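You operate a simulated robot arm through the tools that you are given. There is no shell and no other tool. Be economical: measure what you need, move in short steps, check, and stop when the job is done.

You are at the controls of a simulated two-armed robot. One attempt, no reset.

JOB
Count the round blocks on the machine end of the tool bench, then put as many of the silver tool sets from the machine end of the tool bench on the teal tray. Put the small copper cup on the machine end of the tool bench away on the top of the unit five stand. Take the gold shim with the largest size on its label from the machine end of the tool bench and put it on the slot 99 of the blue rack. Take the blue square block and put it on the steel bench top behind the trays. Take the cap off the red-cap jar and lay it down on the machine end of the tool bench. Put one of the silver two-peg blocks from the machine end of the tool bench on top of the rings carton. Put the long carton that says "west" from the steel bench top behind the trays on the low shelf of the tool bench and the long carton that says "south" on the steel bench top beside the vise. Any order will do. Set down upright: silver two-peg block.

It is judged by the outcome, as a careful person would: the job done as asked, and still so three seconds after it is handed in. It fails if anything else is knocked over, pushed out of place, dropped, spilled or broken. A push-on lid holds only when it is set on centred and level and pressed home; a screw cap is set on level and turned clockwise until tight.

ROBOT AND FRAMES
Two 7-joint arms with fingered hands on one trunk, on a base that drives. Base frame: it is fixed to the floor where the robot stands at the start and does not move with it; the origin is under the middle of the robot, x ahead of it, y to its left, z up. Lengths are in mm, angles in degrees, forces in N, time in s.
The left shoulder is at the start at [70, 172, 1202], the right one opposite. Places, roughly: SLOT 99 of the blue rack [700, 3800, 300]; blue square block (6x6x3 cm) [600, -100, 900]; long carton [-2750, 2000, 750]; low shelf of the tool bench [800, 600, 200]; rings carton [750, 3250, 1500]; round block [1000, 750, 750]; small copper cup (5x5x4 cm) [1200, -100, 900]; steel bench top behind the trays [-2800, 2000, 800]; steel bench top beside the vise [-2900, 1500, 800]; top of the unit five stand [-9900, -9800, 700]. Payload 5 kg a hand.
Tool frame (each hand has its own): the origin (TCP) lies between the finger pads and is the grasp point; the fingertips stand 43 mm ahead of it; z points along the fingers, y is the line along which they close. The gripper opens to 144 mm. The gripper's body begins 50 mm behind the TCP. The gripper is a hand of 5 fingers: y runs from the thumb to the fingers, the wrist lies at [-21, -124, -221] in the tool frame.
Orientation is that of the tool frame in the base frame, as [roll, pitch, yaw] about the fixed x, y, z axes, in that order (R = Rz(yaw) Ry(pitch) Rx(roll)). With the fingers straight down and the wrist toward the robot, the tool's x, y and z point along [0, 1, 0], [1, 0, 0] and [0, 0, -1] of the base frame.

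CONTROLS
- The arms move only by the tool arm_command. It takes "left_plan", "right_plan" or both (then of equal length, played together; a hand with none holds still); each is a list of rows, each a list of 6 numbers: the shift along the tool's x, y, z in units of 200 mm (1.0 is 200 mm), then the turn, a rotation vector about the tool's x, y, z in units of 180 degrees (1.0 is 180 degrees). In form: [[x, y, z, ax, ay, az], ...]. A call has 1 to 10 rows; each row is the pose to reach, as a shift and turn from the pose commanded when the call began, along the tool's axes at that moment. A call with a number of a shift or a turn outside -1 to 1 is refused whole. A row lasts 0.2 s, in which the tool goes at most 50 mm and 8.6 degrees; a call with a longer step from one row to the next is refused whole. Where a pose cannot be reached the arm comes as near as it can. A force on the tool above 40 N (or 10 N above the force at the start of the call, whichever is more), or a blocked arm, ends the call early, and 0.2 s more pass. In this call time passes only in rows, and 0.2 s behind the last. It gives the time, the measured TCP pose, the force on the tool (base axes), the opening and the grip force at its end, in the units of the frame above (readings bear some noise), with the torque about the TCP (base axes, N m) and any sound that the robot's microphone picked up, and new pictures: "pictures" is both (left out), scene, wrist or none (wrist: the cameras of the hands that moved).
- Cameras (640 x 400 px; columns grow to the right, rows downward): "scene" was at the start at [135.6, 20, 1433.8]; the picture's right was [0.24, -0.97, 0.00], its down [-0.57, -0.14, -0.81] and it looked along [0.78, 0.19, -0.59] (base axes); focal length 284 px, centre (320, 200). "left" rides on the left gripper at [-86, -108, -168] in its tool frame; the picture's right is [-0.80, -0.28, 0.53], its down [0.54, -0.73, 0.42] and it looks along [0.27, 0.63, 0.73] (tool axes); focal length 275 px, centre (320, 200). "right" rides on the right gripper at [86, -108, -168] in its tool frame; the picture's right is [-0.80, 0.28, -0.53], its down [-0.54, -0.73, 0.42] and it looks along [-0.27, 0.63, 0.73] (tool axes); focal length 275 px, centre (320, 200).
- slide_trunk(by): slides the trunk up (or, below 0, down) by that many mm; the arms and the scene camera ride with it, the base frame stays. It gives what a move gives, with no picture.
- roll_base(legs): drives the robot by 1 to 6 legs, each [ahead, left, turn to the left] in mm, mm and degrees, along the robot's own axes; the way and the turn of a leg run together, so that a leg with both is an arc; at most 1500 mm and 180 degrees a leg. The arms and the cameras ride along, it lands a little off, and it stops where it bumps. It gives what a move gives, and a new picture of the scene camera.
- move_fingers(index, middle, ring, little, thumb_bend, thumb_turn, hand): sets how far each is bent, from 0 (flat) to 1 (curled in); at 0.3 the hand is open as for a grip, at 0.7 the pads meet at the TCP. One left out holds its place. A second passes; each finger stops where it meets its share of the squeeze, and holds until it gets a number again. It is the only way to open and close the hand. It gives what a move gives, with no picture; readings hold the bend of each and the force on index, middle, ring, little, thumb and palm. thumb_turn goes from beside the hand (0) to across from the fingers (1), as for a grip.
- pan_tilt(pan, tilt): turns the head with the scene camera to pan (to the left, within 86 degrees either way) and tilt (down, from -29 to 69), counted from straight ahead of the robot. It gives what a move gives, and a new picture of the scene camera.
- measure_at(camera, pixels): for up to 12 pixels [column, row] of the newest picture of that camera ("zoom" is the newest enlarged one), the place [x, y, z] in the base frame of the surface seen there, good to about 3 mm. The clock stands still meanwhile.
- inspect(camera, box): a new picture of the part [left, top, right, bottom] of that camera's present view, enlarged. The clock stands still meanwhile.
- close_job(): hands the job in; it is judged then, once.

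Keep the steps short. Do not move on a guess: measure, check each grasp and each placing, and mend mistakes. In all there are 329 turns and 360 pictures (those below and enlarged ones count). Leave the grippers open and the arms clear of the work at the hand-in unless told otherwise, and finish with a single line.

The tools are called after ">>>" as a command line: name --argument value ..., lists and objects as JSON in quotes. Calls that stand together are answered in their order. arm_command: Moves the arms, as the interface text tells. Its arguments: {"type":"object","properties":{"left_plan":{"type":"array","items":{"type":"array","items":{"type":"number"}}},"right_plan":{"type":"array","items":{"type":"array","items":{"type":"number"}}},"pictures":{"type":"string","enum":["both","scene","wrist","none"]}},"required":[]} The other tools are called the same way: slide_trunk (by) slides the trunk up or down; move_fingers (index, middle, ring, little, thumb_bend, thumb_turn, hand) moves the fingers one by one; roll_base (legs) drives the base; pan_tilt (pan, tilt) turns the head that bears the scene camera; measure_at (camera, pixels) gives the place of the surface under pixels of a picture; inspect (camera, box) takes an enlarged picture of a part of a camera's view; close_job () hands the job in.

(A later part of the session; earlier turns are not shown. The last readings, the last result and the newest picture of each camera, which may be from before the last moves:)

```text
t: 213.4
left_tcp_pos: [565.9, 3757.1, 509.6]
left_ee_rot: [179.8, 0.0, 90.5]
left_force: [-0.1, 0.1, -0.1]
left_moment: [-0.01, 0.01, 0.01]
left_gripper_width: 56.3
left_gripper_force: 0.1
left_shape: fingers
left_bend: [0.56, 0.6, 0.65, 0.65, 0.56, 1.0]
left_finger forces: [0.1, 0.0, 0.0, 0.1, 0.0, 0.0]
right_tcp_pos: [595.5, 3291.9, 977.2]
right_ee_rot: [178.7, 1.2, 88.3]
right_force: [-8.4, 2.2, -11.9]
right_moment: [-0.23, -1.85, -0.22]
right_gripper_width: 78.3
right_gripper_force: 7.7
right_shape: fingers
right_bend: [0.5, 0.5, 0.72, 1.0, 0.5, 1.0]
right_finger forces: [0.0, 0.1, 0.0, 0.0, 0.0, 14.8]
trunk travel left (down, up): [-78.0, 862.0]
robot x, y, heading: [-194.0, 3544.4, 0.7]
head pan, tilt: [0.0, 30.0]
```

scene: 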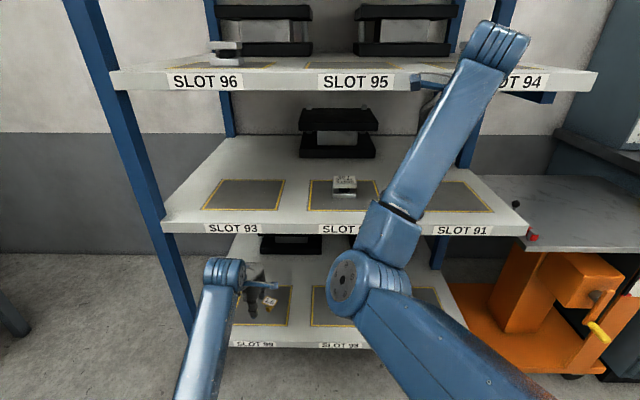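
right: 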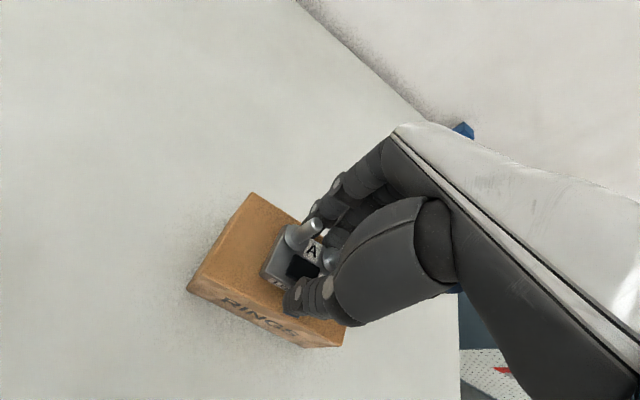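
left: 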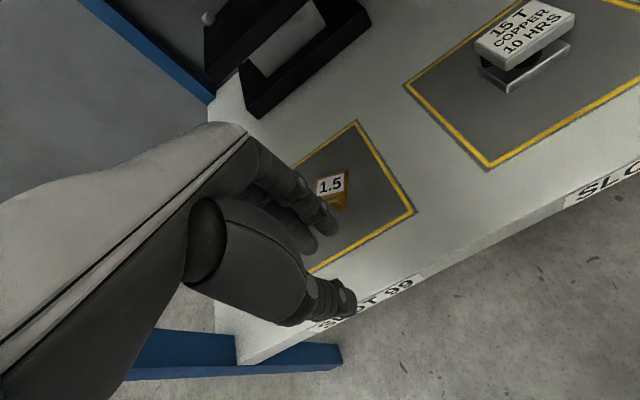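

The right palm touched the upper shelf and it stopped at once. Lower 50, then back straight out.

>>> slide_trunk --by -50

>>> roll_base --legs '[[-500, 0, 0]]'

>>> slide_trunk --by 300

>>> roll_base --legs '[[0, 0, 179], [0, 1450, 0], [600, 0, 0]]'

```text
t: 214.3
left_tcp_pos: [566.3, 3757.0, 459.6]
left_ee_rot: [179.8, 0.1, 90.5]
left_force: [-0.1, 0.0, 0.4]
left_moment: [0.02, -0.01, -0.03]
left_gripper_width: 56.4
left_gripper_force: 0.1
left_shape: fingers
left_bend: [0.56, 0.6, 0.65, 0.65, 0.56, 1.0]
left_finger forces: [0.0, 0.0, 0.0, 0.0, 0.0, 0.0]
right_tcp_pos: [596.6, 3291.7, 928.8]
right_ee_rot: [178.6, 1.1, 88.3]
right_force: [0.1, -0.2, 0.2]
right_moment: [0.0, 0.0, 0.01]
right_gripper_width: 78.2
right_gripper_force: 0.0
right_shape: fingers
right_bend: [0.5, 0.5, 0.72, 1.0, 0.5, 1.0]
right_finger forces: [0.1, 0.0, 0.0, 0.0, 0.1, 0.0]
trunk travel left (down, up): [-28.0, 912.0]
robot x, y, heading: [-193.1, 3549.1, 0.7]
head pan, tilt: [0.0, 30.0]
```

```text
t: 217.3
left_tcp_pos: [54.0, 3753.9, 458.9]
left_ee_rot: [179.7, 0.0, 90.7]
left_force: [-0.2, 0.3, 1.0]
left_moment: [0.0, -0.02, -0.01]
left_gripper_width: 56.5
left_gripper_force: 0.1
left_shape: fingers
left_bend: [0.56, 0.6, 0.65, 0.65, 0.56, 1.0]
left_finger forces: [0.0, 0.0, 0.0, 0.0, 0.1, 0.0]
right_tcp_pos: [84.9, 3287.9, 928.1]
right_ee_rot: [178.7, 1.2, 88.7]
right_force: [0.0, -1.1, 0.0]
right_moment: [0.02, -0.05, 0.02]
right_gripper_width: 78.4
right_gripper_force: 0.0
right_shape: fingers
right_bend: [0.5, 0.5, 0.72, 1.0, 0.5, 1.0]
right_finger forces: [0.1, 0.0, 0.1, 0.0, 0.0, 0.0]
trunk travel left (down, up): [-28.0, 912.0]
robot x, y, heading: [-706.4, 3539.2, 0.6]
head pan, tilt: [0.0, 30.0]
```

scene: 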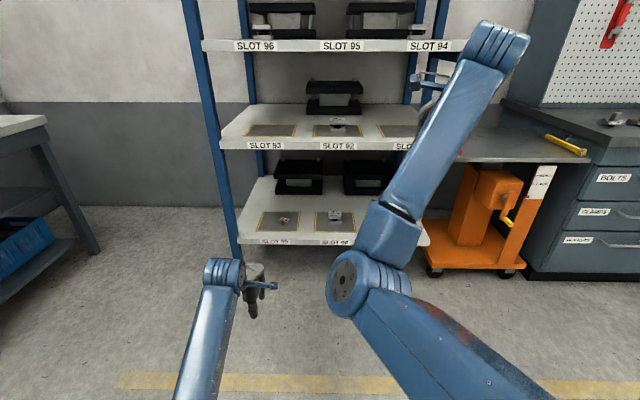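

```text
t: 220.3
left_tcp_pos: [53.8, 3753.4, 758.1]
left_ee_rot: [179.8, 0.1, 90.7]
left_force: [0.8, 0.3, -1.5]
left_moment: [-0.01, -0.01, 0.01]
left_gripper_width: 56.3
left_gripper_force: 0.1
left_shape: fingers
left_bend: [0.56, 0.6, 0.65, 0.65, 0.56, 1.0]
left_finger forces: [0.1, 0.1, 0.0, 0.0, 0.0, 0.0]
right_tcp_pos: [85.4, 3287.6, 1226.2]
right_ee_rot: [178.7, 1.3, 88.6]
right_force: [-0.7, 0.6, 0.0]
right_moment: [0.03, 0.01, 0.01]
right_gripper_width: 78.2
right_gripper_force: 0.0
right_shape: fingers
right_bend: [0.5, 0.5, 0.72, 1.0, 0.5, 1.0]
right_finger forces: [0.1, 0.1, 0.1, 0.0, 0.0, 0.1]
trunk travel left (down, up): [-328.0, 612.0]
robot x, y, heading: [-703.5, 3537.4, 1.0]
head pan, tilt: [0.0, 30.0]
```

```text
t: 238.1
left_tcp_pos: [-2057.1, 1816.2, 759.3]
left_ee_rot: [179.8, 0.1, -89.2]
left_force: [0.2, 0.1, -0.5]
left_moment: [0.02, 0.0, 0.01]
left_gripper_width: 56.4
left_gripper_force: 0.0
left_shape: fingers
left_bend: [0.56, 0.6, 0.65, 0.65, 0.56, 1.0]
left_finger forces: [0.0, 0.0, 0.0, 0.0, 0.1, 0.0]
right_tcp_pos: [-2089.5, 2281.8, 1226.4]
right_ee_rot: [178.7, 1.2, -91.2]
right_force: [-0.3, 1.2, -0.1]
right_moment: [-0.03, -0.03, -0.03]
right_gripper_width: 78.2
right_gripper_force: 0.1
right_shape: fingers
right_bend: [0.5, 0.5, 0.72, 1.0, 0.5, 1.0]
right_finger forces: [0.0, 0.1, 0.0, 0.0, 0.0, 0.1]
trunk travel left (down, up): [-328.0, 612.0]
robot x, y, heading: [-1300.9, 2035.6, -178.6]
head pan, tilt: [0.0, 30.0]
```

scene: 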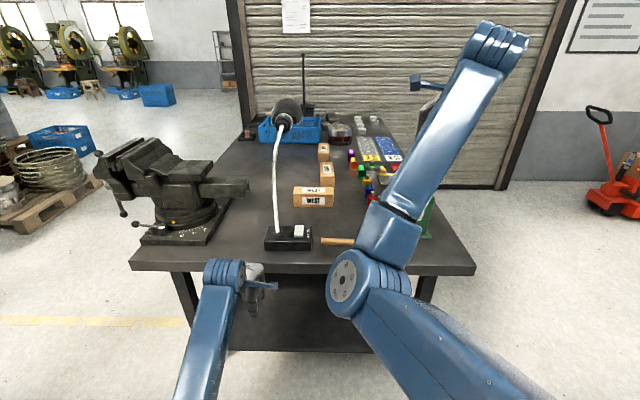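

The steel bench: vise left, lamp in the middle, cartons, trays. Zoom and measure.

>>> inspect --camera "scene" --box '[230, 90, 430, 270]'

>>> measure_at --camera "scene" --pixels '[[313, 190], [295, 205], [333, 205], [327, 165], [327, 183], [323, 148], [288, 235], [370, 140], [380, 190], [250, 220], [200, 255], [340, 241]]'

```text
2.22 times, centred on (330, 180) of scene
```

zoom: 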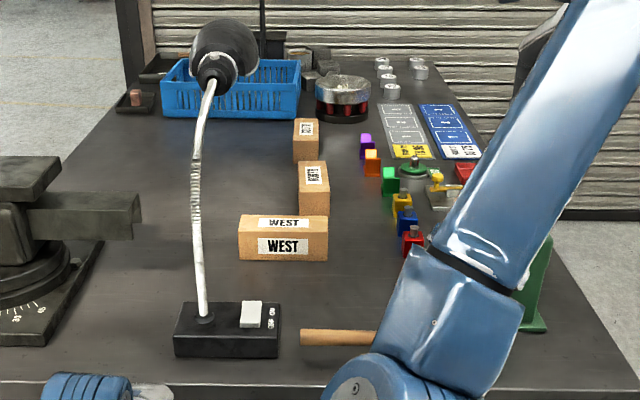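

```text
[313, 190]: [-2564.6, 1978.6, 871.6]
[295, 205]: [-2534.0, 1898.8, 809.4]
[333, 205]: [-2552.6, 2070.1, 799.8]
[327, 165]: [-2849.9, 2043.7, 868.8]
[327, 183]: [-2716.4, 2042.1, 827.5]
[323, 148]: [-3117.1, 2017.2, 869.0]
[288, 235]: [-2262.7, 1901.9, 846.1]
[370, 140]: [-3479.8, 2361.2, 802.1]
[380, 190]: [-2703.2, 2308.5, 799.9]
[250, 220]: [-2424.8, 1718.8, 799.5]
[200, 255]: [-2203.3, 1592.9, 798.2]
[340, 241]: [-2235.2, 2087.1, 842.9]
```

>>> inspect --camera "scene" --box '[300, 135, 350, 215]'

>>> measure_at --camera "scene" --pixels '[[131, 262], [476, 268], [235, 118], [385, 118], [170, 240], [160, 150], [245, 188], [356, 165], [365, 195], [318, 160], [335, 180], [258, 150]]'

```text
5.00 times, centred on (325, 175) of scene
```

zoom: 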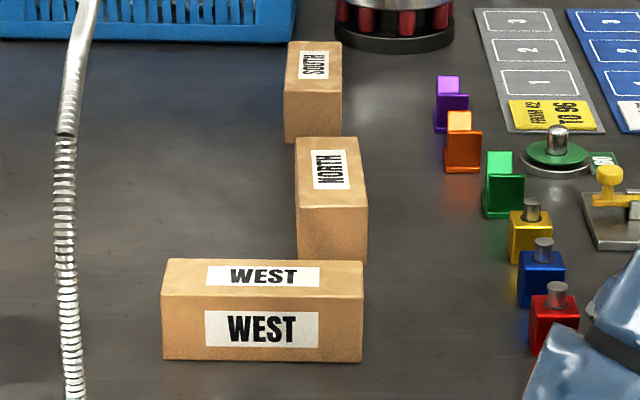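

```text
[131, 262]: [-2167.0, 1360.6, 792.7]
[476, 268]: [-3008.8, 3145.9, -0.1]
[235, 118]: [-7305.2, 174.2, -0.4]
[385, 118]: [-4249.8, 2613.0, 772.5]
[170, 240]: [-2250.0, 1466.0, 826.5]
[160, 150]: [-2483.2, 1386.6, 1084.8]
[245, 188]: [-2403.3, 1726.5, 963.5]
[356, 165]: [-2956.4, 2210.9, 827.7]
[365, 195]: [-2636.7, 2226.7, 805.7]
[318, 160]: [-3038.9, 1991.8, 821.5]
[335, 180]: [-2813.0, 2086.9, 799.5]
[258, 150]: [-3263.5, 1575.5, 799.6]
```

SOUTH is the third carton (x ≈ -3020…-3190, y ≈ 2015) and WEST the first. Check the lamp head and the WEST carton's corners.

>>> measure_at --camera "scene" --pixels '[[288, 105], [283, 125], [276, 160], [276, 200], [278, 220], [294, 190], [332, 190], [296, 187], [331, 187], [340, 241], [427, 230], [300, 107]]'

>>> arm_command --left_plan '[[0, 0, -0.2, 0, 0, 0], [0, 0, -0.4, 0, 0, 0], [0, 0, -0.6, 0, 0, 0], [0, 0, -0.8, 0, 0, 0], [0, 0, -1.0, 0, 0, 0]]' --right_plan '[[0, 0, 0, 0.004, 0.003, 0], [0, 0, 0, 0.007, 0.007, 0], [0, 0, 0, 0.007, 0.007, 0], [0, 0, 0, 0.007, 0.007, 0], [0, 0, 0, 0.007, 0.007, 0]]' --pictures "none"

>>> move_fingers --hand "right" --index 0.38 --middle 0.38 --ring 0.38 --little 0.38 --thumb_bend 0.38

```text
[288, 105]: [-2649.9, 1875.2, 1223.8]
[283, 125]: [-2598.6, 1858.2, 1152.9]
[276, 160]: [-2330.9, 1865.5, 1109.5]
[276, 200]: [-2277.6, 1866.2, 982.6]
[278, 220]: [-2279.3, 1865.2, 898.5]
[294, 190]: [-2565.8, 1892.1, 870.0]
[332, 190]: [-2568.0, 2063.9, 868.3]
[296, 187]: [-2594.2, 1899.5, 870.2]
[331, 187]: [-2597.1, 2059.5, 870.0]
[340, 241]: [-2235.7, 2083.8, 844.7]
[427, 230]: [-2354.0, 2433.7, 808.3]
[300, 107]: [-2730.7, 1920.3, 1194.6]
```

```text
t: 239.3
left_tcp_pos: [-2054.5, 1815.4, 959.2]
left_ee_rot: [179.8, 0.1, -89.3]
left_force: [-1.2, 0.1, -0.6]
left_moment: [-0.02, 0.05, 0.01]
left_gripper_width: 56.3
left_gripper_force: 0.1
left_shape: fingers
left_bend: [0.56, 0.6, 0.65, 0.65, 0.56, 1.0]
left_finger forces: [0.0, 0.0, 0.0, 0.0, 0.0, 0.0]
right_tcp_pos: [-2097.6, 2285.0, 1224.4]
right_ee_rot: [179.8, 0.0, -91.2]
right_force: [-0.5, -0.2, 0.7]
right_moment: [-0.06, 0.0, 0.03]
right_gripper_width: 78.3
right_gripper_force: 0.0
right_shape: fingers
right_bend: [0.5, 0.5, 0.72, 1.0, 0.5, 1.0]
right_finger forces: [0.1, 0.1, 0.1, 0.0, 0.1, 0.0]
right hand out of reach, approached as far as the arm can: row 1, 2, 3, 4, 5
trunk travel left (down, up): [-328.0, 612.0]
robot x, y, heading: [-1301.4, 2031.8, -178.9]
head pan, tilt: [0.0, 30.0]
```

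```text
t: 240.3
left_tcp_pos: [-2055.3, 1815.0, 960.0]
left_ee_rot: [179.8, 0.1, -89.2]
left_force: [0.4, -0.6, -1.0]
left_moment: [0.0, -0.03, 0.02]
left_gripper_width: 56.5
left_gripper_force: 0.0
left_shape: fingers
left_bend: [0.56, 0.6, 0.65, 0.65, 0.56, 1.0]
left_finger forces: [0.1, 0.0, 0.0, 0.0, 0.0, 0.0]
right_tcp_pos: [-2097.8, 2284.0, 1225.2]
right_ee_rot: [179.8, 0.0, -91.3]
right_force: [0.7, 0.0, -0.5]
right_moment: [0.01, -0.02, 0.0]
right_gripper_width: 120.7
right_gripper_force: 0.0
right_shape: fingers
right_bend: [0.38, 0.38, 0.38, 0.38, 0.38, 0.99]
right_finger forces: [0.0, 0.0, 0.0, 0.1, 0.0, 0.0]
trunk travel left (down, up): [-328.0, 612.0]
robot x, y, heading: [-1297.5, 2034.4, -178.6]
head pan, tilt: [0.0, 30.0]
```

Lamp head hangs at (-2690,1890, z ≥ 1150) and the vise is left. Raise the trunk 150 and the left hand 200 out of the way, then drive up to the bench.

>>> slide_trunk --by 150

>>> arm_command --left_plan '[[0.1, -0.05, -0.2, 0, 0, 0], [0.2, -0.1, -0.4, 0, 0, 0], [0.3, -0.15, -0.6, 0, 0, 0], [0.4, -0.2, -0.8, 0, 0, 0], [0.5, -0.25, -1.0, 0, 0, 0]]' --pictures "none"

>>> roll_base --legs '[[0, 185, -1.4], [530, 0, 0]]'

```text
t: 242.0
left_tcp_pos: [-2055.0, 1815.5, 1109.9]
left_ee_rot: [179.8, 0.1, -89.1]
left_force: [-0.7, -0.5, -0.3]
left_moment: [-0.01, -0.01, 0.01]
left_gripper_width: 56.5
left_gripper_force: 0.1
left_shape: fingers
left_bend: [0.56, 0.6, 0.65, 0.65, 0.56, 1.0]
left_finger forces: [0.1, 0.0, 0.1, 0.0, 0.0, 0.1]
right_tcp_pos: [-2098.3, 2283.6, 1376.0]
right_ee_rot: [179.8, 0.0, -91.3]
right_force: [0.6, 0.8, -0.7]
right_moment: [0.0, 0.0, 0.01]
right_gripper_width: 121.1
right_gripper_force: 0.1
right_shape: fingers
right_bend: [0.38, 0.38, 0.38, 0.38, 0.38, 0.99]
right_finger forces: [0.1, 0.1, 0.0, 0.1, 0.0, 0.0]
trunk travel left (down, up): [-478.0, 462.0]
robot x, y, heading: [-1298.7, 2036.8, -179.0]
head pan, tilt: [0.0, 30.0]
```

```text
t: 243.2
left_tcp_pos: [-2000.7, 1718.2, 1311.6]
left_ee_rot: [179.8, 0.0, -89.4]
left_force: [0.3, -0.7, -0.8]
left_moment: [-0.05, 0.01, 0.0]
left_gripper_width: 56.7
left_gripper_force: 0.0
left_shape: fingers
left_bend: [0.56, 0.6, 0.65, 0.65, 0.56, 1.0]
left_finger forces: [0.0, 0.1, 0.0, 0.0, 0.0, 0.0]
right_tcp_pos: [-2096.5, 2285.5, 1376.4]
right_ee_rot: [179.9, -0.1, -91.3]
right_force: [0.2, 1.0, -0.9]
right_moment: [-0.02, 0.05, -0.01]
right_gripper_width: 121.4
right_gripper_force: 0.1
right_shape: fingers
right_bend: [0.38, 0.38, 0.38, 0.38, 0.38, 0.99]
right_finger forces: [0.0, 0.1, 0.1, 0.0, 0.1, 0.0]
trunk travel left (down, up): [-478.0, 462.0]
robot x, y, heading: [-1297.7, 2033.8, -178.9]
head pan, tilt: [0.0, 30.0]
```

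```text
t: 247.4
left_tcp_pos: [-2536.2, 1546.2, 1312.3]
left_ee_rot: [179.7, 0.1, -90.6]
left_force: [0.2, 0.0, 0.1]
left_moment: [-0.02, 0.06, 0.0]
left_gripper_width: 56.3
left_gripper_force: 0.0
left_shape: fingers
left_bend: [0.56, 0.6, 0.65, 0.65, 0.56, 1.0]
left_finger forces: [0.0, 0.0, 0.0, 0.1, 0.0, 0.0]
right_tcp_pos: [-2617.8, 2115.1, 1376.6]
right_ee_rot: [179.9, 0.0, -92.6]
right_force: [0.7, -0.4, 0.8]
right_moment: [-0.02, 0.04, 0.01]
right_gripper_width: 120.9
right_gripper_force: 0.0
right_shape: fingers
right_bend: [0.38, 0.38, 0.38, 0.38, 0.38, 0.99]
right_finger forces: [0.0, 0.1, 0.1, 0.0, 0.0, 0.1]
trunk travel left (down, up): [-478.0, 462.0]
robot x, y, heading: [-1826.6, 1843.1, 179.8]
head pan, tilt: [0.0, 30.0]
```

scene: 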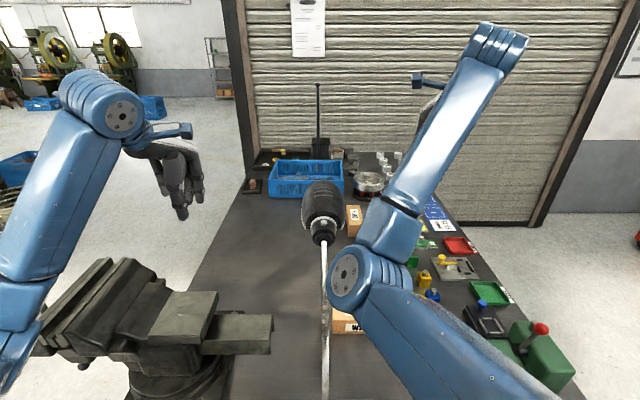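

>>> measure_at --camera "scene" --pixels '[[304, 212], [341, 212], [322, 190], [322, 240], [340, 325], [335, 312], [325, 265], [355, 215]]'

>>> arm_command --right_plan '[[0.1, -0.05, 0.1, 0, 0, 0], [0.2, -0.1, 0.25, 0, 0, -0.007], [0.32, -0.15, 0.4, 0, 0, -0.014], [0.44, -0.22, 0.55, 0, 0, -0.014], [0.55, -0.287, 0.7, 0, 0, -0.014]]' --pictures "wrist"

```text
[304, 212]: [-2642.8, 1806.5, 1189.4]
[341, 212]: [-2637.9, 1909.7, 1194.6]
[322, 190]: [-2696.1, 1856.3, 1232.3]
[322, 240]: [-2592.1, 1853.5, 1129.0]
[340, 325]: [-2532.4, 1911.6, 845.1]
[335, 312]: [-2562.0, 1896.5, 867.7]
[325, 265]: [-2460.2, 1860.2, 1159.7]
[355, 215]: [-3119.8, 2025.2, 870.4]
```

```text
t: 248.8
left_tcp_pos: [-2538.5, 1544.7, 1311.9]
left_ee_rot: [179.8, 0.1, -90.6]
left_force: [-0.2, 0.0, 0.3]
left_moment: [0.05, 0.02, 0.03]
left_gripper_width: 56.5
left_gripper_force: 0.1
left_shape: fingers
left_bend: [0.56, 0.6, 0.65, 0.65, 0.56, 1.0]
left_finger forces: [0.1, 0.0, 0.0, 0.0, 0.0, 0.0]
right_tcp_pos: [-2578.1, 2049.8, 1253.4]
right_ee_rot: [177.9, 2.4, -93.7]
right_force: [0.0, -0.3, 0.1]
right_moment: [0.03, -0.02, 0.0]
right_gripper_width: 121.4
right_gripper_force: 0.1
right_shape: fingers
right_bend: [0.38, 0.38, 0.38, 0.38, 0.38, 0.99]
right_finger forces: [0.0, 0.0, 0.0, 0.0, 0.0, 0.0]
right hand out of reach, approached as far as the arm can: row 1, 2, 3, 4
trunk travel left (down, up): [-478.0, 462.0]
robot x, y, heading: [-1828.6, 1851.0, 179.6]
head pan, tilt: [0.0, 30.0]
stopped in row 5 (right hand): the arm was blocked; the commanded pose is now the measured one
```

right: 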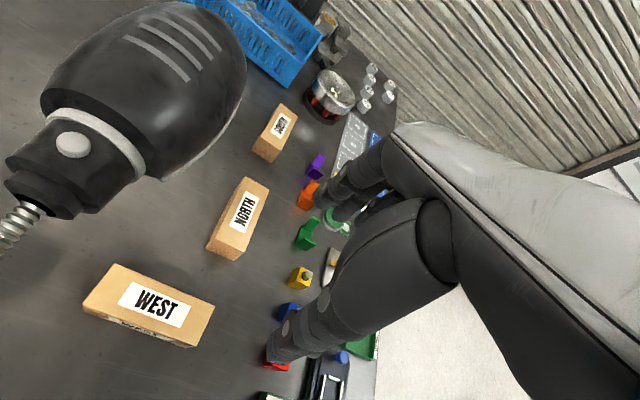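

The right elbow is in the inward posture. Back off 450 and extend the right arm forward and right to let the elbow swing out.

>>> roll_base --legs '[[-450, 0, 0]]'

>>> arm_command --right_plan '[[-0.1, 0.13, 0.05, 0.004, 0.004, 0], [-0.2, 0.26, 0.1, 0.012, 0.013, 0], [-0.3, 0.39, 0.15, 0.012, 0.013, 0], [-0.4, 0.52, 0.2, 0.012, 0.013, 0], [-0.5, 0.65, 0.25, 0.012, 0.013, 0], [-0.6, 0.75, 0.3, 0.012, 0.013, 0]]' --pictures "scene"

```text
t: 251.6
left_tcp_pos: [-2083.6, 1546.8, 1310.8]
left_ee_rot: [179.8, 0.1, -90.9]
left_force: [-1.1, -0.1, 0.1]
left_moment: [0.0, -0.04, 0.02]
left_gripper_width: 56.6
left_gripper_force: 0.1
left_shape: fingers
left_bend: [0.56, 0.6, 0.65, 0.65, 0.56, 1.0]
left_finger forces: [0.1, 0.1, 0.0, 0.0, 0.1, 0.0]
right_tcp_pos: [-2119.5, 2050.2, 1252.9]
right_ee_rot: [178.0, 2.4, -94.0]
right_force: [0.1, 0.3, 0.5]
right_moment: [0.02, -0.02, 0.02]
right_gripper_width: 121.3
right_gripper_force: 0.0
right_shape: fingers
right_bend: [0.38, 0.38, 0.38, 0.38, 0.38, 0.99]
right_finger forces: [0.0, 0.1, 0.0, 0.1, 0.0, 0.1]
trunk travel left (down, up): [-478.0, 462.0]
robot x, y, heading: [-1366.8, 1844.0, 179.4]
head pan, tilt: [0.0, 30.0]
```

scene: 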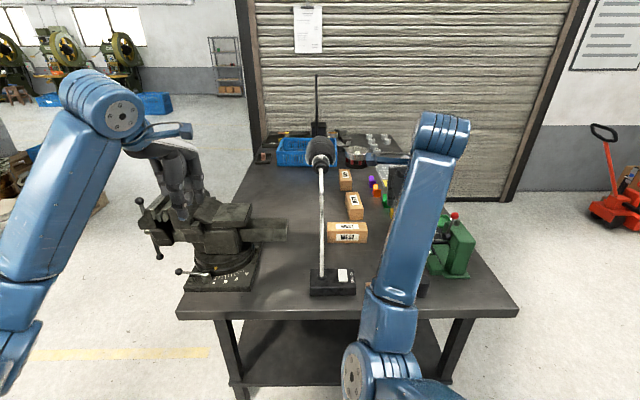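

```text
t: 253.0
left_tcp_pos: [-2081.8, 1547.4, 1310.9]
left_ee_rot: [179.9, 0.1, -90.9]
left_force: [0.7, 0.1, -0.1]
left_moment: [-0.02, 0.02, -0.01]
left_gripper_width: 56.4
left_gripper_force: 0.1
left_shape: fingers
left_bend: [0.56, 0.6, 0.65, 0.65, 0.56, 1.0]
left_finger forces: [0.1, 0.1, 0.1, 0.0, 0.0, 0.0]
right_tcp_pos: [-2262.2, 2185.7, 1203.8]
right_ee_rot: [-179.9, 0.0, -93.9]
right_force: [1.2, 0.4, -0.7]
right_moment: [-0.03, -0.02, -0.02]
right_gripper_width: 121.4
right_gripper_force: 0.1
right_shape: fingers
right_bend: [0.38, 0.38, 0.38, 0.38, 0.38, 0.99]
right_finger forces: [0.0, 0.0, 0.0, 0.0, 0.0, 0.0]
trunk travel left (down, up): [-478.0, 462.0]
robot x, y, heading: [-1368.6, 1843.8, 179.6]
head pan, tilt: [0.0, 30.0]
```

scene: 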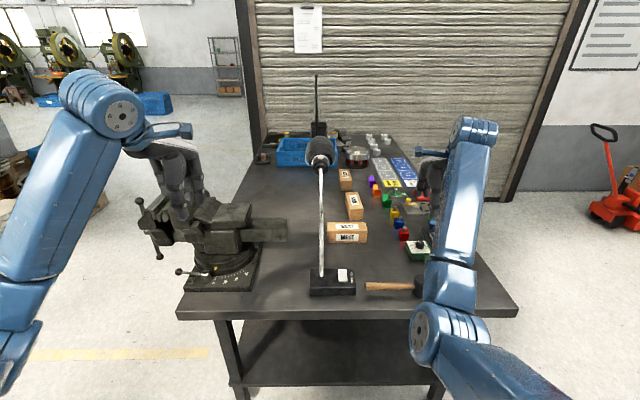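

The elbow is now outward. Drive so the WEST carton comes under the right hand with little arm motion.

>>> roll_base --legs '[[0, 120, 0], [335, 0, 0]]'

>>> arm_command --right_plan '[[0.07, -0.05, 0.2, 0, 0, -0.02], [0.15, -0.1, 0.4, 0, 0, -0.02], [0.2, -0.1, 0.6, 0, 0, -0.02], [0.2, -0.1, 0.8, 0, 0, -0.02]]' --pictures "both"

```text
t: 256.0
left_tcp_pos: [-2418.2, 1429.2, 1312.2]
left_ee_rot: [179.8, -0.1, -91.1]
left_force: [-0.4, 0.1, -0.9]
left_moment: [0.0, 0.01, 0.03]
left_gripper_width: 56.7
left_gripper_force: 0.1
left_shape: fingers
left_bend: [0.56, 0.6, 0.65, 0.65, 0.56, 1.0]
left_finger forces: [0.0, 0.1, 0.0, 0.0, 0.1, 0.0]
right_tcp_pos: [-2597.6, 2068.4, 1205.7]
right_ee_rot: [-180.0, 0.0, -94.1]
right_force: [0.5, -0.5, 0.0]
right_moment: [-0.02, 0.01, -0.01]
right_gripper_width: 121.4
right_gripper_force: 0.1
right_shape: fingers
right_bend: [0.38, 0.38, 0.38, 0.38, 0.38, 0.99]
right_finger forces: [0.1, 0.0, 0.0, 0.0, 0.0, 0.0]
trunk travel left (down, up): [-478.0, 462.0]
robot x, y, heading: [-1706.6, 1725.0, 178.9]
head pan, tilt: [0.0, 30.0]
```

scene: 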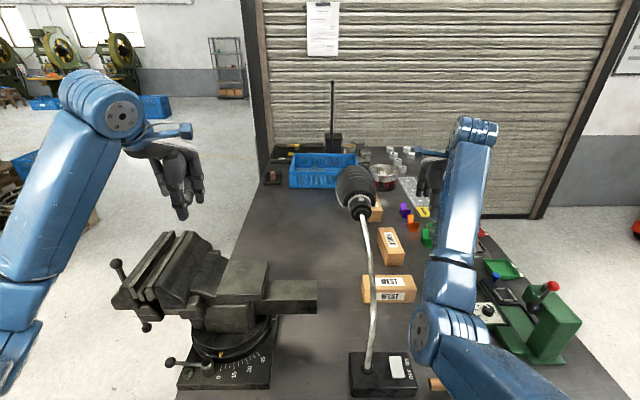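

```text
t: 257.0
left_tcp_pos: [-2418.1, 1430.8, 1312.1]
left_ee_rot: [179.8, 0.1, -91.0]
left_force: [0.0, 0.8, 0.1]
left_moment: [-0.02, 0.0, 0.01]
left_gripper_width: 56.5
left_gripper_force: 0.0
left_shape: fingers
left_bend: [0.56, 0.6, 0.65, 0.65, 0.56, 1.0]
left_finger forces: [0.0, 0.0, 0.0, 0.0, 0.1, 0.0]
right_tcp_pos: [-2580.6, 2027.6, 1047.8]
right_ee_rot: [-179.9, -0.2, -90.4]
right_force: [-0.8, 0.7, 1.0]
right_moment: [-0.02, -0.04, -0.03]
right_gripper_width: 121.1
right_gripper_force: 0.2
right_shape: fingers
right_bend: [0.38, 0.38, 0.38, 0.38, 0.38, 0.99]
right_finger forces: [0.1, 0.1, 0.1, 0.0, 0.1, 0.1]
trunk travel left (down, up): [-478.0, 462.0]
robot x, y, heading: [-1706.2, 1726.7, 179.3]
head pan, tilt: [0.0, 30.0]
```

scene: 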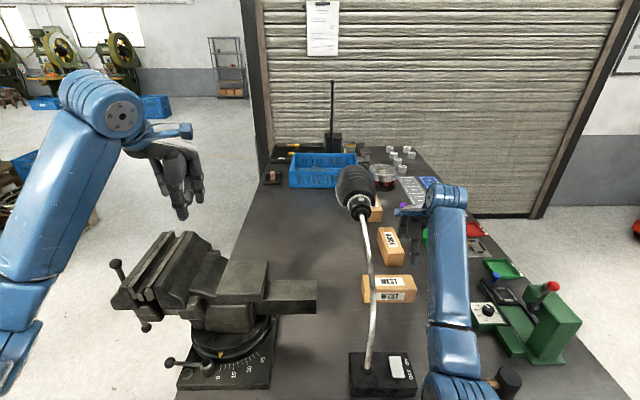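
right: 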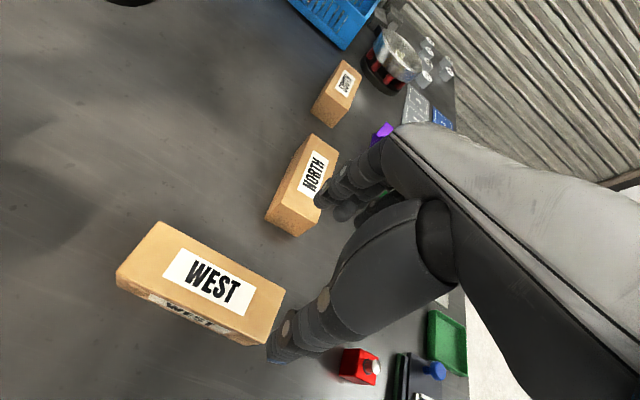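

Align to (-2566,2000) and lower onto WEST.

>>> arm_command --right_plan '[[0.14, -0.075, 0.15, 0, 0, 0], [0.14, -0.075, 0.35, 0, 0, 0], [0.14, -0.075, 0.55, 0, 0, 0], [0.14, -0.075, 0.75, 0, 0, 0], [0.14, -0.075, 0.9, 0, 0, 0], [0.14, -0.075, 0.95, 0, 0, 0]]' --pictures "wrist"

>>> move_fingers --hand "right" --index 0.7 --middle 0.7 --ring 0.7 --little 0.7 --thumb_bend 0.7

```text
t: 258.4
left_tcp_pos: [-2419.4, 1429.6, 1311.6]
left_ee_rot: [179.8, 0.0, -91.0]
left_force: [-0.3, 0.7, 0.6]
left_moment: [0.02, -0.02, 0.01]
left_gripper_width: 56.7
left_gripper_force: 0.0
left_shape: fingers
left_bend: [0.56, 0.6, 0.65, 0.65, 0.56, 1.0]
left_finger forces: [0.0, 0.1, 0.1, 0.1, 0.0, 0.1]
right_tcp_pos: [-2566.5, 1996.0, 853.6]
right_ee_rot: [-179.9, -0.1, -90.4]
right_force: [-1.1, 0.0, 0.7]
right_moment: [0.01, 0.0, -0.01]
right_gripper_width: 121.3
right_gripper_force: 0.2
right_shape: fingers
right_bend: [0.38, 0.38, 0.38, 0.38, 0.38, 0.99]
right_finger forces: [0.0, 0.0, 0.1, 0.0, 0.0, 0.0]
trunk travel left (down, up): [-478.0, 462.0]
robot x, y, heading: [-1705.9, 1729.2, 179.4]
head pan, tilt: [0.0, 30.0]
```

right: 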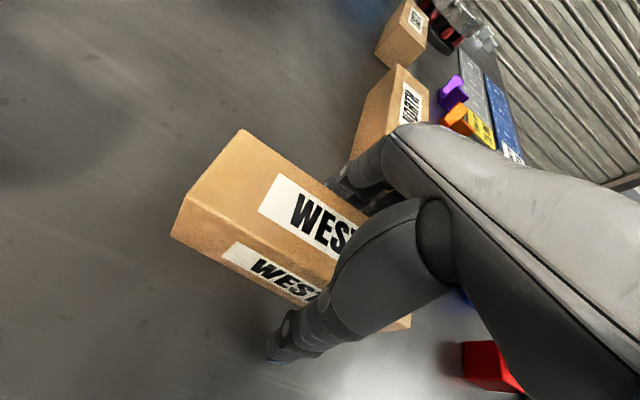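

```text
t: 259.4
left_tcp_pos: [-2418.4, 1430.3, 1310.9]
left_ee_rot: [179.7, 0.1, -90.9]
left_force: [-0.6, 0.3, 0.1]
left_moment: [0.02, 0.02, -0.03]
left_gripper_width: 56.3
left_gripper_force: 0.0
left_shape: fingers
left_bend: [0.56, 0.6, 0.65, 0.65, 0.56, 1.0]
left_finger forces: [0.1, 0.0, 0.1, 0.0, 0.0, 0.1]
right_tcp_pos: [-2567.0, 1997.1, 854.2]
right_ee_rot: [-179.9, 0.0, -90.4]
right_force: [-2.4, -0.2, 0.3]
right_moment: [0.23, 0.15, 0.09]
right_gripper_width: 72.5
right_gripper_force: 35.9
right_shape: fingers
right_bend: [0.55, 0.58, 0.59, 0.61, 0.53, 0.98]
right_finger forces: [9.6, 8.4, 8.2, 10.4, 35.1, 0.1]
trunk travel left (down, up): [-478.0, 462.0]
robot x, y, heading: [-1705.8, 1724.2, 179.4]
head pan, tilt: [0.0, 30.0]
```

Firm grip (36 N). Lift 160 only (lamp head above), shift right, and then back away.

>>> arm_command --right_plan '[[0, 0, -0.15, 0, 0, 0], [0, 0, -0.35, 0, 0, 0], [0, 0, -0.55, 0, 0, 0], [-0.15, 0, -0.75, 0, 0, 0], [-0.35, 0, -0.8, 0, 0, 0], [-0.5, 0, -0.85, 0, 0, 0]]' --pictures "wrist"

>>> roll_base --legs '[[-450, 0, 0]]'

```text
t: 260.8
left_tcp_pos: [-2419.6, 1430.8, 1311.5]
left_ee_rot: [179.8, 0.0, -90.8]
left_force: [-0.4, -0.4, -0.2]
left_moment: [0.0, 0.01, 0.0]
left_gripper_width: 56.3
left_gripper_force: 0.0
left_shape: fingers
left_bend: [0.56, 0.6, 0.65, 0.65, 0.56, 1.0]
left_finger forces: [0.0, 0.0, 0.0, 0.1, 0.0, 0.1]
right_tcp_pos: [-2565.6, 2099.3, 1024.1]
right_ee_rot: [-179.8, 0.1, -90.3]
right_force: [0.0, -1.0, -4.5]
right_moment: [0.07, 0.02, -0.01]
right_gripper_width: 72.5
right_gripper_force: 34.4
right_shape: fingers
right_bend: [0.55, 0.58, 0.6, 0.61, 0.53, 0.98]
right_finger forces: [9.7, 7.9, 7.6, 9.4, 34.5, 0.1]
trunk travel left (down, up): [-478.0, 462.0]
robot x, y, heading: [-1707.4, 1725.5, 179.4]
head pan, tilt: [0.0, 30.0]
```

right: 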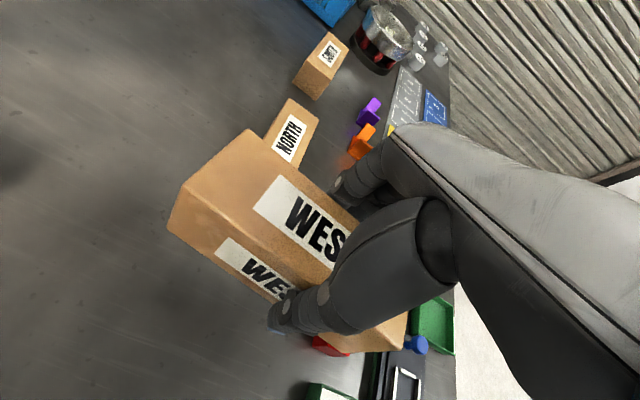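

```text
t: 263.5
left_tcp_pos: [-1970.6, 1422.1, 1310.6]
left_ee_rot: [179.9, 0.0, -90.7]
left_force: [-0.5, -0.2, 0.1]
left_moment: [0.0, -0.02, 0.0]
left_gripper_width: 56.7
left_gripper_force: 0.1
left_shape: fingers
left_bend: [0.56, 0.6, 0.65, 0.65, 0.56, 1.0]
left_finger forces: [0.0, 0.1, 0.0, 0.0, 0.0, 0.0]
right_tcp_pos: [-2121.2, 2091.5, 1023.5]
right_ee_rot: [-179.7, 0.0, -90.1]
right_force: [0.8, -0.3, -2.9]
right_moment: [0.05, 0.05, 0.02]
right_gripper_width: 72.4
right_gripper_force: 35.1
right_shape: fingers
right_bend: [0.55, 0.58, 0.6, 0.61, 0.53, 0.98]
right_finger forces: [9.7, 7.9, 7.6, 9.4, 34.5, 0.0]
trunk travel left (down, up): [-478.0, 462.0]
robot x, y, heading: [-1255.4, 1719.1, 179.7]
head pan, tilt: [0.0, 30.0]
```

scene: 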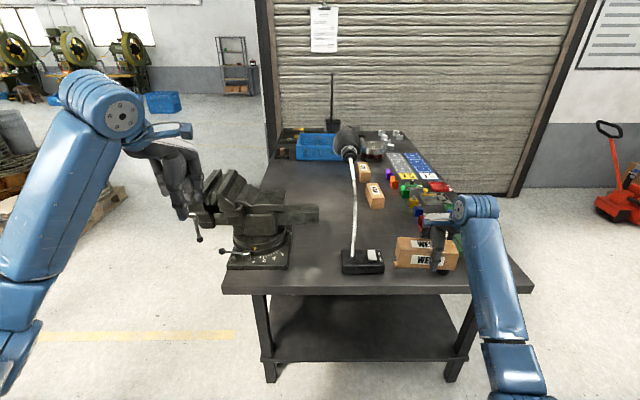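

WEST in hand. Measure the free floor on both sides of the steel bench.

>>> measure_at --camera "scene" --pixels '[[108, 215], [60, 240], [150, 250], [220, 200], [232, 170], [512, 196], [500, 190], [125, 200], [535, 288], [222, 290], [268, 150], [20, 165]]'

```text
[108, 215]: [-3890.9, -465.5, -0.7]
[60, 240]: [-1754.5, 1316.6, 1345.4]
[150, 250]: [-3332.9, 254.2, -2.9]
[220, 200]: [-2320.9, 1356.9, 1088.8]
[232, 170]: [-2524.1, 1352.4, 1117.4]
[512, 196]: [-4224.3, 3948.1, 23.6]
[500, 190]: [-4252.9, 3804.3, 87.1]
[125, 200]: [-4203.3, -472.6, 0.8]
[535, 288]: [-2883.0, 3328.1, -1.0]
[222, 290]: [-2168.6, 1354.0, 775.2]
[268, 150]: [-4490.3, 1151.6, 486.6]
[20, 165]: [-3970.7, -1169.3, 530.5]
```

Both sides are free. With WEST in hand I'll deliver it first: turn clockwise (clear of the vise) and go back to the tool bench.

>>> roll_base --legs '[[-300, 0, 0], [0, 0, -179.7], [0, -1219, 0], [350, 0, 0]]'

>>> slide_trunk --by -400

>>> pan_tilt --pan -15 --tilt 30

```text
t: 280.5
left_tcp_pos: [95.9, 809.4, 1312.4]
left_ee_rot: [179.8, 0.0, 89.1]
left_force: [0.2, 0.9, 0.4]
left_moment: [-0.03, 0.01, 0.0]
left_gripper_width: 56.5
left_gripper_force: 0.0
left_shape: fingers
left_bend: [0.56, 0.6, 0.65, 0.65, 0.56, 1.0]
left_finger forces: [0.0, 0.0, 0.0, 0.0, 0.0, 0.1]
right_tcp_pos: [243.2, 140.0, 1024.4]
right_ee_rot: [-180.0, 0.0, 89.5]
right_force: [-0.1, 0.6, -3.2]
right_moment: [-0.08, -0.06, 0.02]
right_gripper_width: 71.0
right_gripper_force: 31.2
right_shape: fingers
right_bend: [0.56, 0.59, 0.6, 0.62, 0.54, 0.98]
right_finger forces: [8.9, 7.2, 6.9, 8.4, 31.3, 0.0]
trunk travel left (down, up): [-478.0, 462.0]
robot x, y, heading: [-616.2, 513.2, -0.4]
head pan, tilt: [0.0, 30.0]
```

scene: 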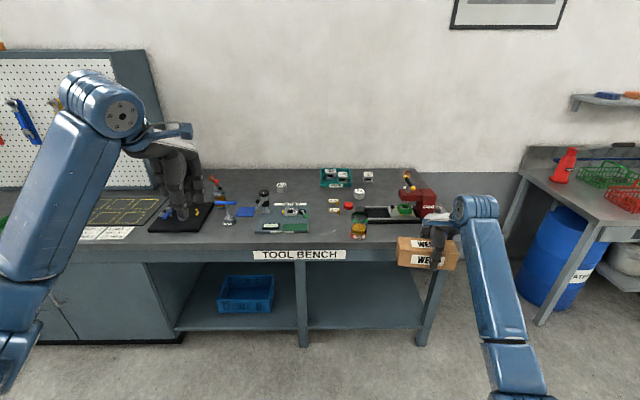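

```text
t: 284.3
left_tcp_pos: [96.0, 809.2, 912.2]
left_ee_rot: [179.8, 0.0, 89.1]
left_force: [-0.2, 0.1, 0.1]
left_moment: [0.01, -0.06, -0.03]
left_gripper_width: 56.5
left_gripper_force: 0.1
left_shape: fingers
left_bend: [0.56, 0.6, 0.65, 0.65, 0.56, 1.0]
left_finger forces: [0.1, 0.1, 0.0, 0.0, 0.0, 0.1]
right_tcp_pos: [243.3, 140.2, 625.4]
right_ee_rot: [-179.9, 0.0, 89.6]
right_force: [-0.3, 0.4, -3.5]
right_moment: [-0.01, -0.03, -0.01]
right_gripper_width: 71.4
right_gripper_force: 31.2
right_shape: fingers
right_bend: [0.56, 0.59, 0.6, 0.62, 0.54, 0.98]
right_finger forces: [9.0, 7.1, 6.9, 8.4, 31.1, 0.0]
trunk travel left (down, up): [-78.0, 862.0]
robot x, y, heading: [-617.6, 513.9, -0.5]
head pan, tilt: [0.0, 30.0]
```

```text
t: 285.1
left_tcp_pos: [97.1, 809.3, 910.2]
left_ee_rot: [179.8, 0.1, 89.1]
left_force: [0.1, -0.1, 0.0]
left_moment: [-0.02, 0.01, 0.0]
left_gripper_width: 56.2
left_gripper_force: 0.0
left_shape: fingers
left_bend: [0.56, 0.6, 0.65, 0.65, 0.56, 1.0]
left_finger forces: [0.0, 0.1, 0.0, 0.0, 0.0, 0.1]
right_tcp_pos: [243.5, 141.4, 624.0]
right_ee_rot: [-179.8, -0.2, 89.6]
right_force: [-0.9, 0.5, -3.3]
right_moment: [-0.03, -0.02, -0.03]
right_gripper_width: 70.9
right_gripper_force: 31.5
right_shape: fingers
right_bend: [0.56, 0.59, 0.6, 0.62, 0.54, 0.98]
right_finger forces: [9.0, 7.1, 6.9, 8.3, 31.1, 0.0]
trunk travel left (down, up): [-78.0, 862.0]
robot x, y, heading: [-618.1, 512.9, -0.6]
head pan, tilt: [-15.0, 30.0]
```

scene: 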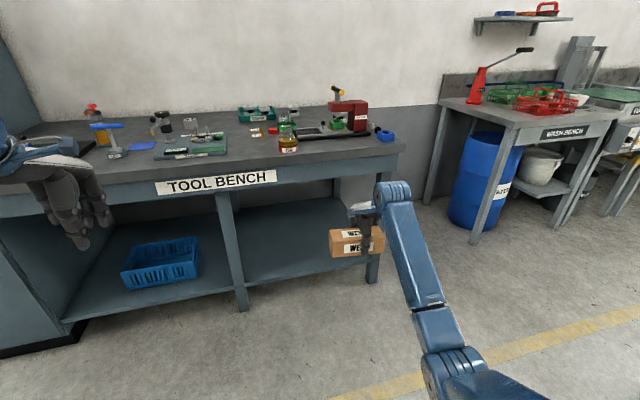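

>>> measure_at --camera "scene" --pixels '[[300, 230], [230, 250], [375, 262], [290, 280], [280, 282], [300, 190], [300, 200], [260, 230], [330, 225], [320, 205]]'

>>> arm_command --right_plan '[[0, 0, 0.2, 0, 0, 0], [0, 0, 0.4, 0, 0, 0], [0, 0, 0.6, 0, 0, 0], [0, 0, 0.8, 0, 0, 0], [0, 0, 1.0, 0, 0, 0]]' --pictures "none"

```text
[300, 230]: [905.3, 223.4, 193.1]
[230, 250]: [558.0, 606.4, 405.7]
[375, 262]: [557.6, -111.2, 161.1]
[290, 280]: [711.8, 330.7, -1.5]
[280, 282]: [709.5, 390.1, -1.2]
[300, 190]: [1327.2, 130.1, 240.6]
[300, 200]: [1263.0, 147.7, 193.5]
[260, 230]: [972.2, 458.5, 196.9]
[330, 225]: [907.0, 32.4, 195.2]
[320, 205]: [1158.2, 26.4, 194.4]
```

```text
t: 286.3
left_tcp_pos: [97.0, 809.0, 910.1]
left_ee_rot: [179.8, 0.0, 89.1]
left_force: [0.3, -0.2, 0.5]
left_moment: [0.01, 0.05, 0.01]
left_gripper_width: 56.3
left_gripper_force: 0.1
left_shape: fingers
left_bend: [0.56, 0.6, 0.65, 0.65, 0.56, 1.0]
left_finger forces: [0.1, 0.1, 0.0, 0.1, 0.0, 0.1]
right_tcp_pos: [244.3, 137.9, 424.1]
right_ee_rot: [-179.9, -0.1, 89.6]
right_force: [0.9, -0.5, -3.0]
right_moment: [-0.05, 0.0, 0.01]
right_gripper_width: 71.1
right_gripper_force: 30.8
right_shape: fingers
right_bend: [0.56, 0.59, 0.6, 0.62, 0.54, 0.98]
right_finger forces: [9.0, 6.9, 6.9, 8.2, 30.9, 0.0]
trunk travel left (down, up): [-78.0, 862.0]
robot x, y, heading: [-619.1, 516.4, -0.6]
head pan, tilt: [-15.0, 30.0]
```

Shelf z ≈ 195, bay y −111…606. Lower WEST to entry height, raise the left hand clear of the bench tools, then drive in 440.

>>> arm_command --right_plan '[[0, 0, 0.15, 0, 0, 0], [0, 0, 0.3, 0, 0, 0], [0, 0, 0.45, 0, 0, 0], [0, 0, 0.52, 0, 0, 0], [0, 0, 0.52, 0, 0, 0]]' --left_plan '[[0, 0, -0.2, 0, 0, 0], [0, 0, -0.4, 0, 0, 0], [0, 0, -0.6, 0, 0, 0], [0, 0, -0.8, 0, 0, 0], [0, 0, -1.0, 0, 0, 0]]' --pictures "none"

>>> roll_base --legs '[[440, 0, 0.6]]'

>>> arm_command --right_plan '[[0, 0, 0.1, 0, 0, 0], [0, 0, 0.2, 0, 0, 0], [0, 0, 0.27, 0, 0, 0]]' --pictures "both"

```text
t: 287.5
left_tcp_pos: [94.0, 807.7, 1112.4]
left_ee_rot: [179.8, 0.0, 89.1]
left_force: [-0.3, -0.9, -0.3]
left_moment: [0.0, -0.04, 0.02]
left_gripper_width: 56.3
left_gripper_force: 0.0
left_shape: fingers
left_bend: [0.56, 0.6, 0.65, 0.65, 0.56, 1.0]
left_finger forces: [0.0, 0.0, 0.0, 0.1, 0.0, 0.0]
right_tcp_pos: [243.5, 138.1, 318.3]
right_ee_rot: [-179.9, -0.1, 89.7]
right_force: [0.1, -0.6, -3.4]
right_moment: [-0.03, -0.02, 0.02]
right_gripper_width: 71.0
right_gripper_force: 30.8
right_shape: fingers
right_bend: [0.56, 0.59, 0.61, 0.62, 0.54, 0.98]
right_finger forces: [8.9, 6.9, 6.8, 8.1, 30.7, 0.0]
trunk travel left (down, up): [-78.0, 862.0]
robot x, y, heading: [-619.2, 511.3, -0.7]
head pan, tilt: [-15.0, 30.0]
```

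```text
t: 290.2
left_tcp_pos: [538.7, 809.2, 1111.8]
left_ee_rot: [179.8, 0.0, 89.5]
left_force: [1.4, 0.7, 0.1]
left_moment: [-0.02, 0.03, 0.02]
left_gripper_width: 56.4
left_gripper_force: 0.1
left_shape: fingers
left_bend: [0.56, 0.6, 0.65, 0.65, 0.56, 1.0]
left_finger forces: [0.0, 0.0, 0.1, 0.0, 0.1, 0.0]
right_tcp_pos: [691.6, 143.0, 317.4]
right_ee_rot: [-179.8, 0.0, 90.2]
right_force: [0.7, 0.5, -4.1]
right_moment: [-0.07, -0.01, 0.0]
right_gripper_width: 70.8
right_gripper_force: 30.4
right_shape: fingers
right_bend: [0.56, 0.59, 0.61, 0.62, 0.54, 0.98]
right_finger forces: [9.0, 6.9, 6.8, 8.1, 30.6, 0.0]
trunk travel left (down, up): [-78.0, 862.0]
robot x, y, heading: [-171.9, 510.4, -0.3]
head pan, tilt: [-15.0, 30.0]
```

scene: 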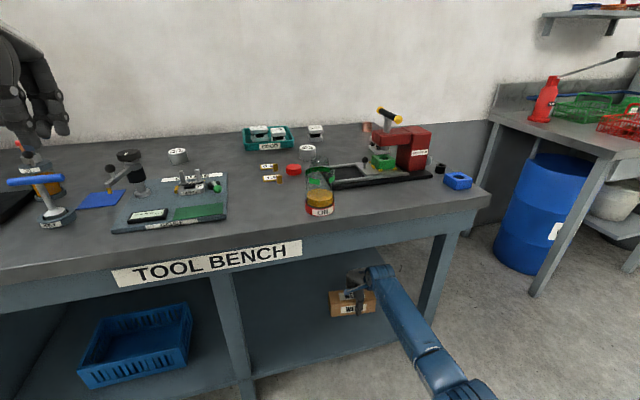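

```text
t: 291.0
left_tcp_pos: [537.9, 809.8, 1111.5]
left_ee_rot: [179.9, 0.1, 89.5]
left_force: [0.0, 0.5, 0.5]
left_moment: [0.0, 0.0, 0.0]
left_gripper_width: 56.3
left_gripper_force: 0.0
left_shape: fingers
left_bend: [0.56, 0.6, 0.65, 0.65, 0.56, 1.0]
left_finger forces: [0.0, 0.0, 0.1, 0.0, 0.0, 0.0]
right_tcp_pos: [692.4, 141.5, 264.2]
right_ee_rot: [-179.8, 0.0, 90.1]
right_force: [-0.2, 0.6, -3.2]
right_moment: [-0.03, 0.02, 0.03]
right_gripper_width: 71.0
right_gripper_force: 30.8
right_shape: fingers
right_bend: [0.56, 0.59, 0.61, 0.62, 0.54, 0.98]
right_finger forces: [8.8, 6.9, 6.7, 8.0, 30.5, 0.0]
trunk travel left (down, up): [-78.0, 862.0]
robot x, y, heading: [-170.3, 509.2, 0.1]
head pan, tilt: [-15.0, 30.0]
```

scene: 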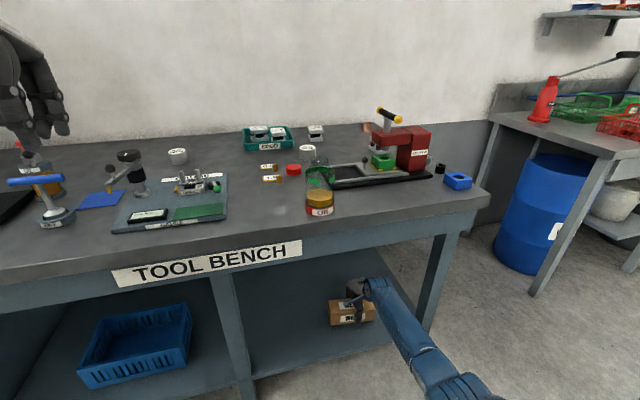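
right: 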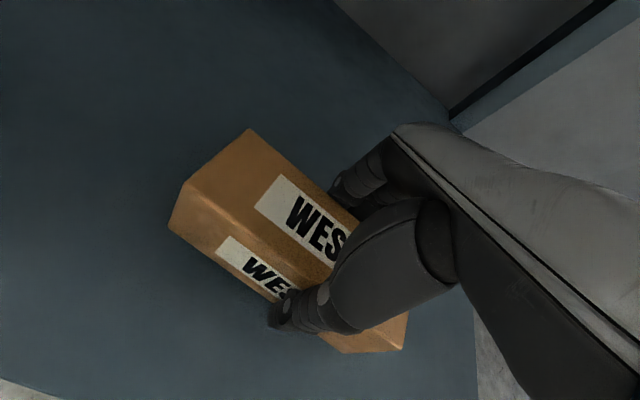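

Lower in small steps to contact.

>>> arm_command --right_plan '[[0, 0, 0.025, 0, 0, 0], [0, 0, 0.05, 0, 0, 0], [0, 0, 0.07, 0, 0, 0], [0, 0, 0.085, 0, 0, 0], [0, 0, 0.1, 0, 0, 0]]' --pictures "none"

```text
t: 292.2
left_tcp_pos: [535.9, 811.0, 1113.2]
left_ee_rot: [179.7, 0.1, 89.4]
left_force: [0.4, -0.7, 0.7]
left_moment: [0.0, 0.02, -0.03]
left_gripper_width: 56.6
left_gripper_force: 0.1
left_shape: fingers
left_bend: [0.56, 0.6, 0.65, 0.65, 0.56, 1.0]
left_finger forces: [0.0, 0.0, 0.0, 0.0, 0.0, 0.0]
right_tcp_pos: [694.1, 142.7, 248.0]
right_ee_rot: [179.9, 0.1, 90.0]
right_force: [-7.0, 0.9, 16.1]
right_moment: [-0.33, -0.14, -0.07]
right_gripper_width: 71.4
right_gripper_force: 33.1
right_shape: fingers
right_bend: [0.56, 0.59, 0.61, 0.63, 0.54, 0.98]
right_finger forces: [8.9, 6.9, 6.7, 7.3, 37.0, 0.1]
trunk travel left (down, up): [-78.0, 862.0]
robot x, y, heading: [-170.6, 510.5, -0.4]
head pan, tilt: [-15.0, 30.0]
```

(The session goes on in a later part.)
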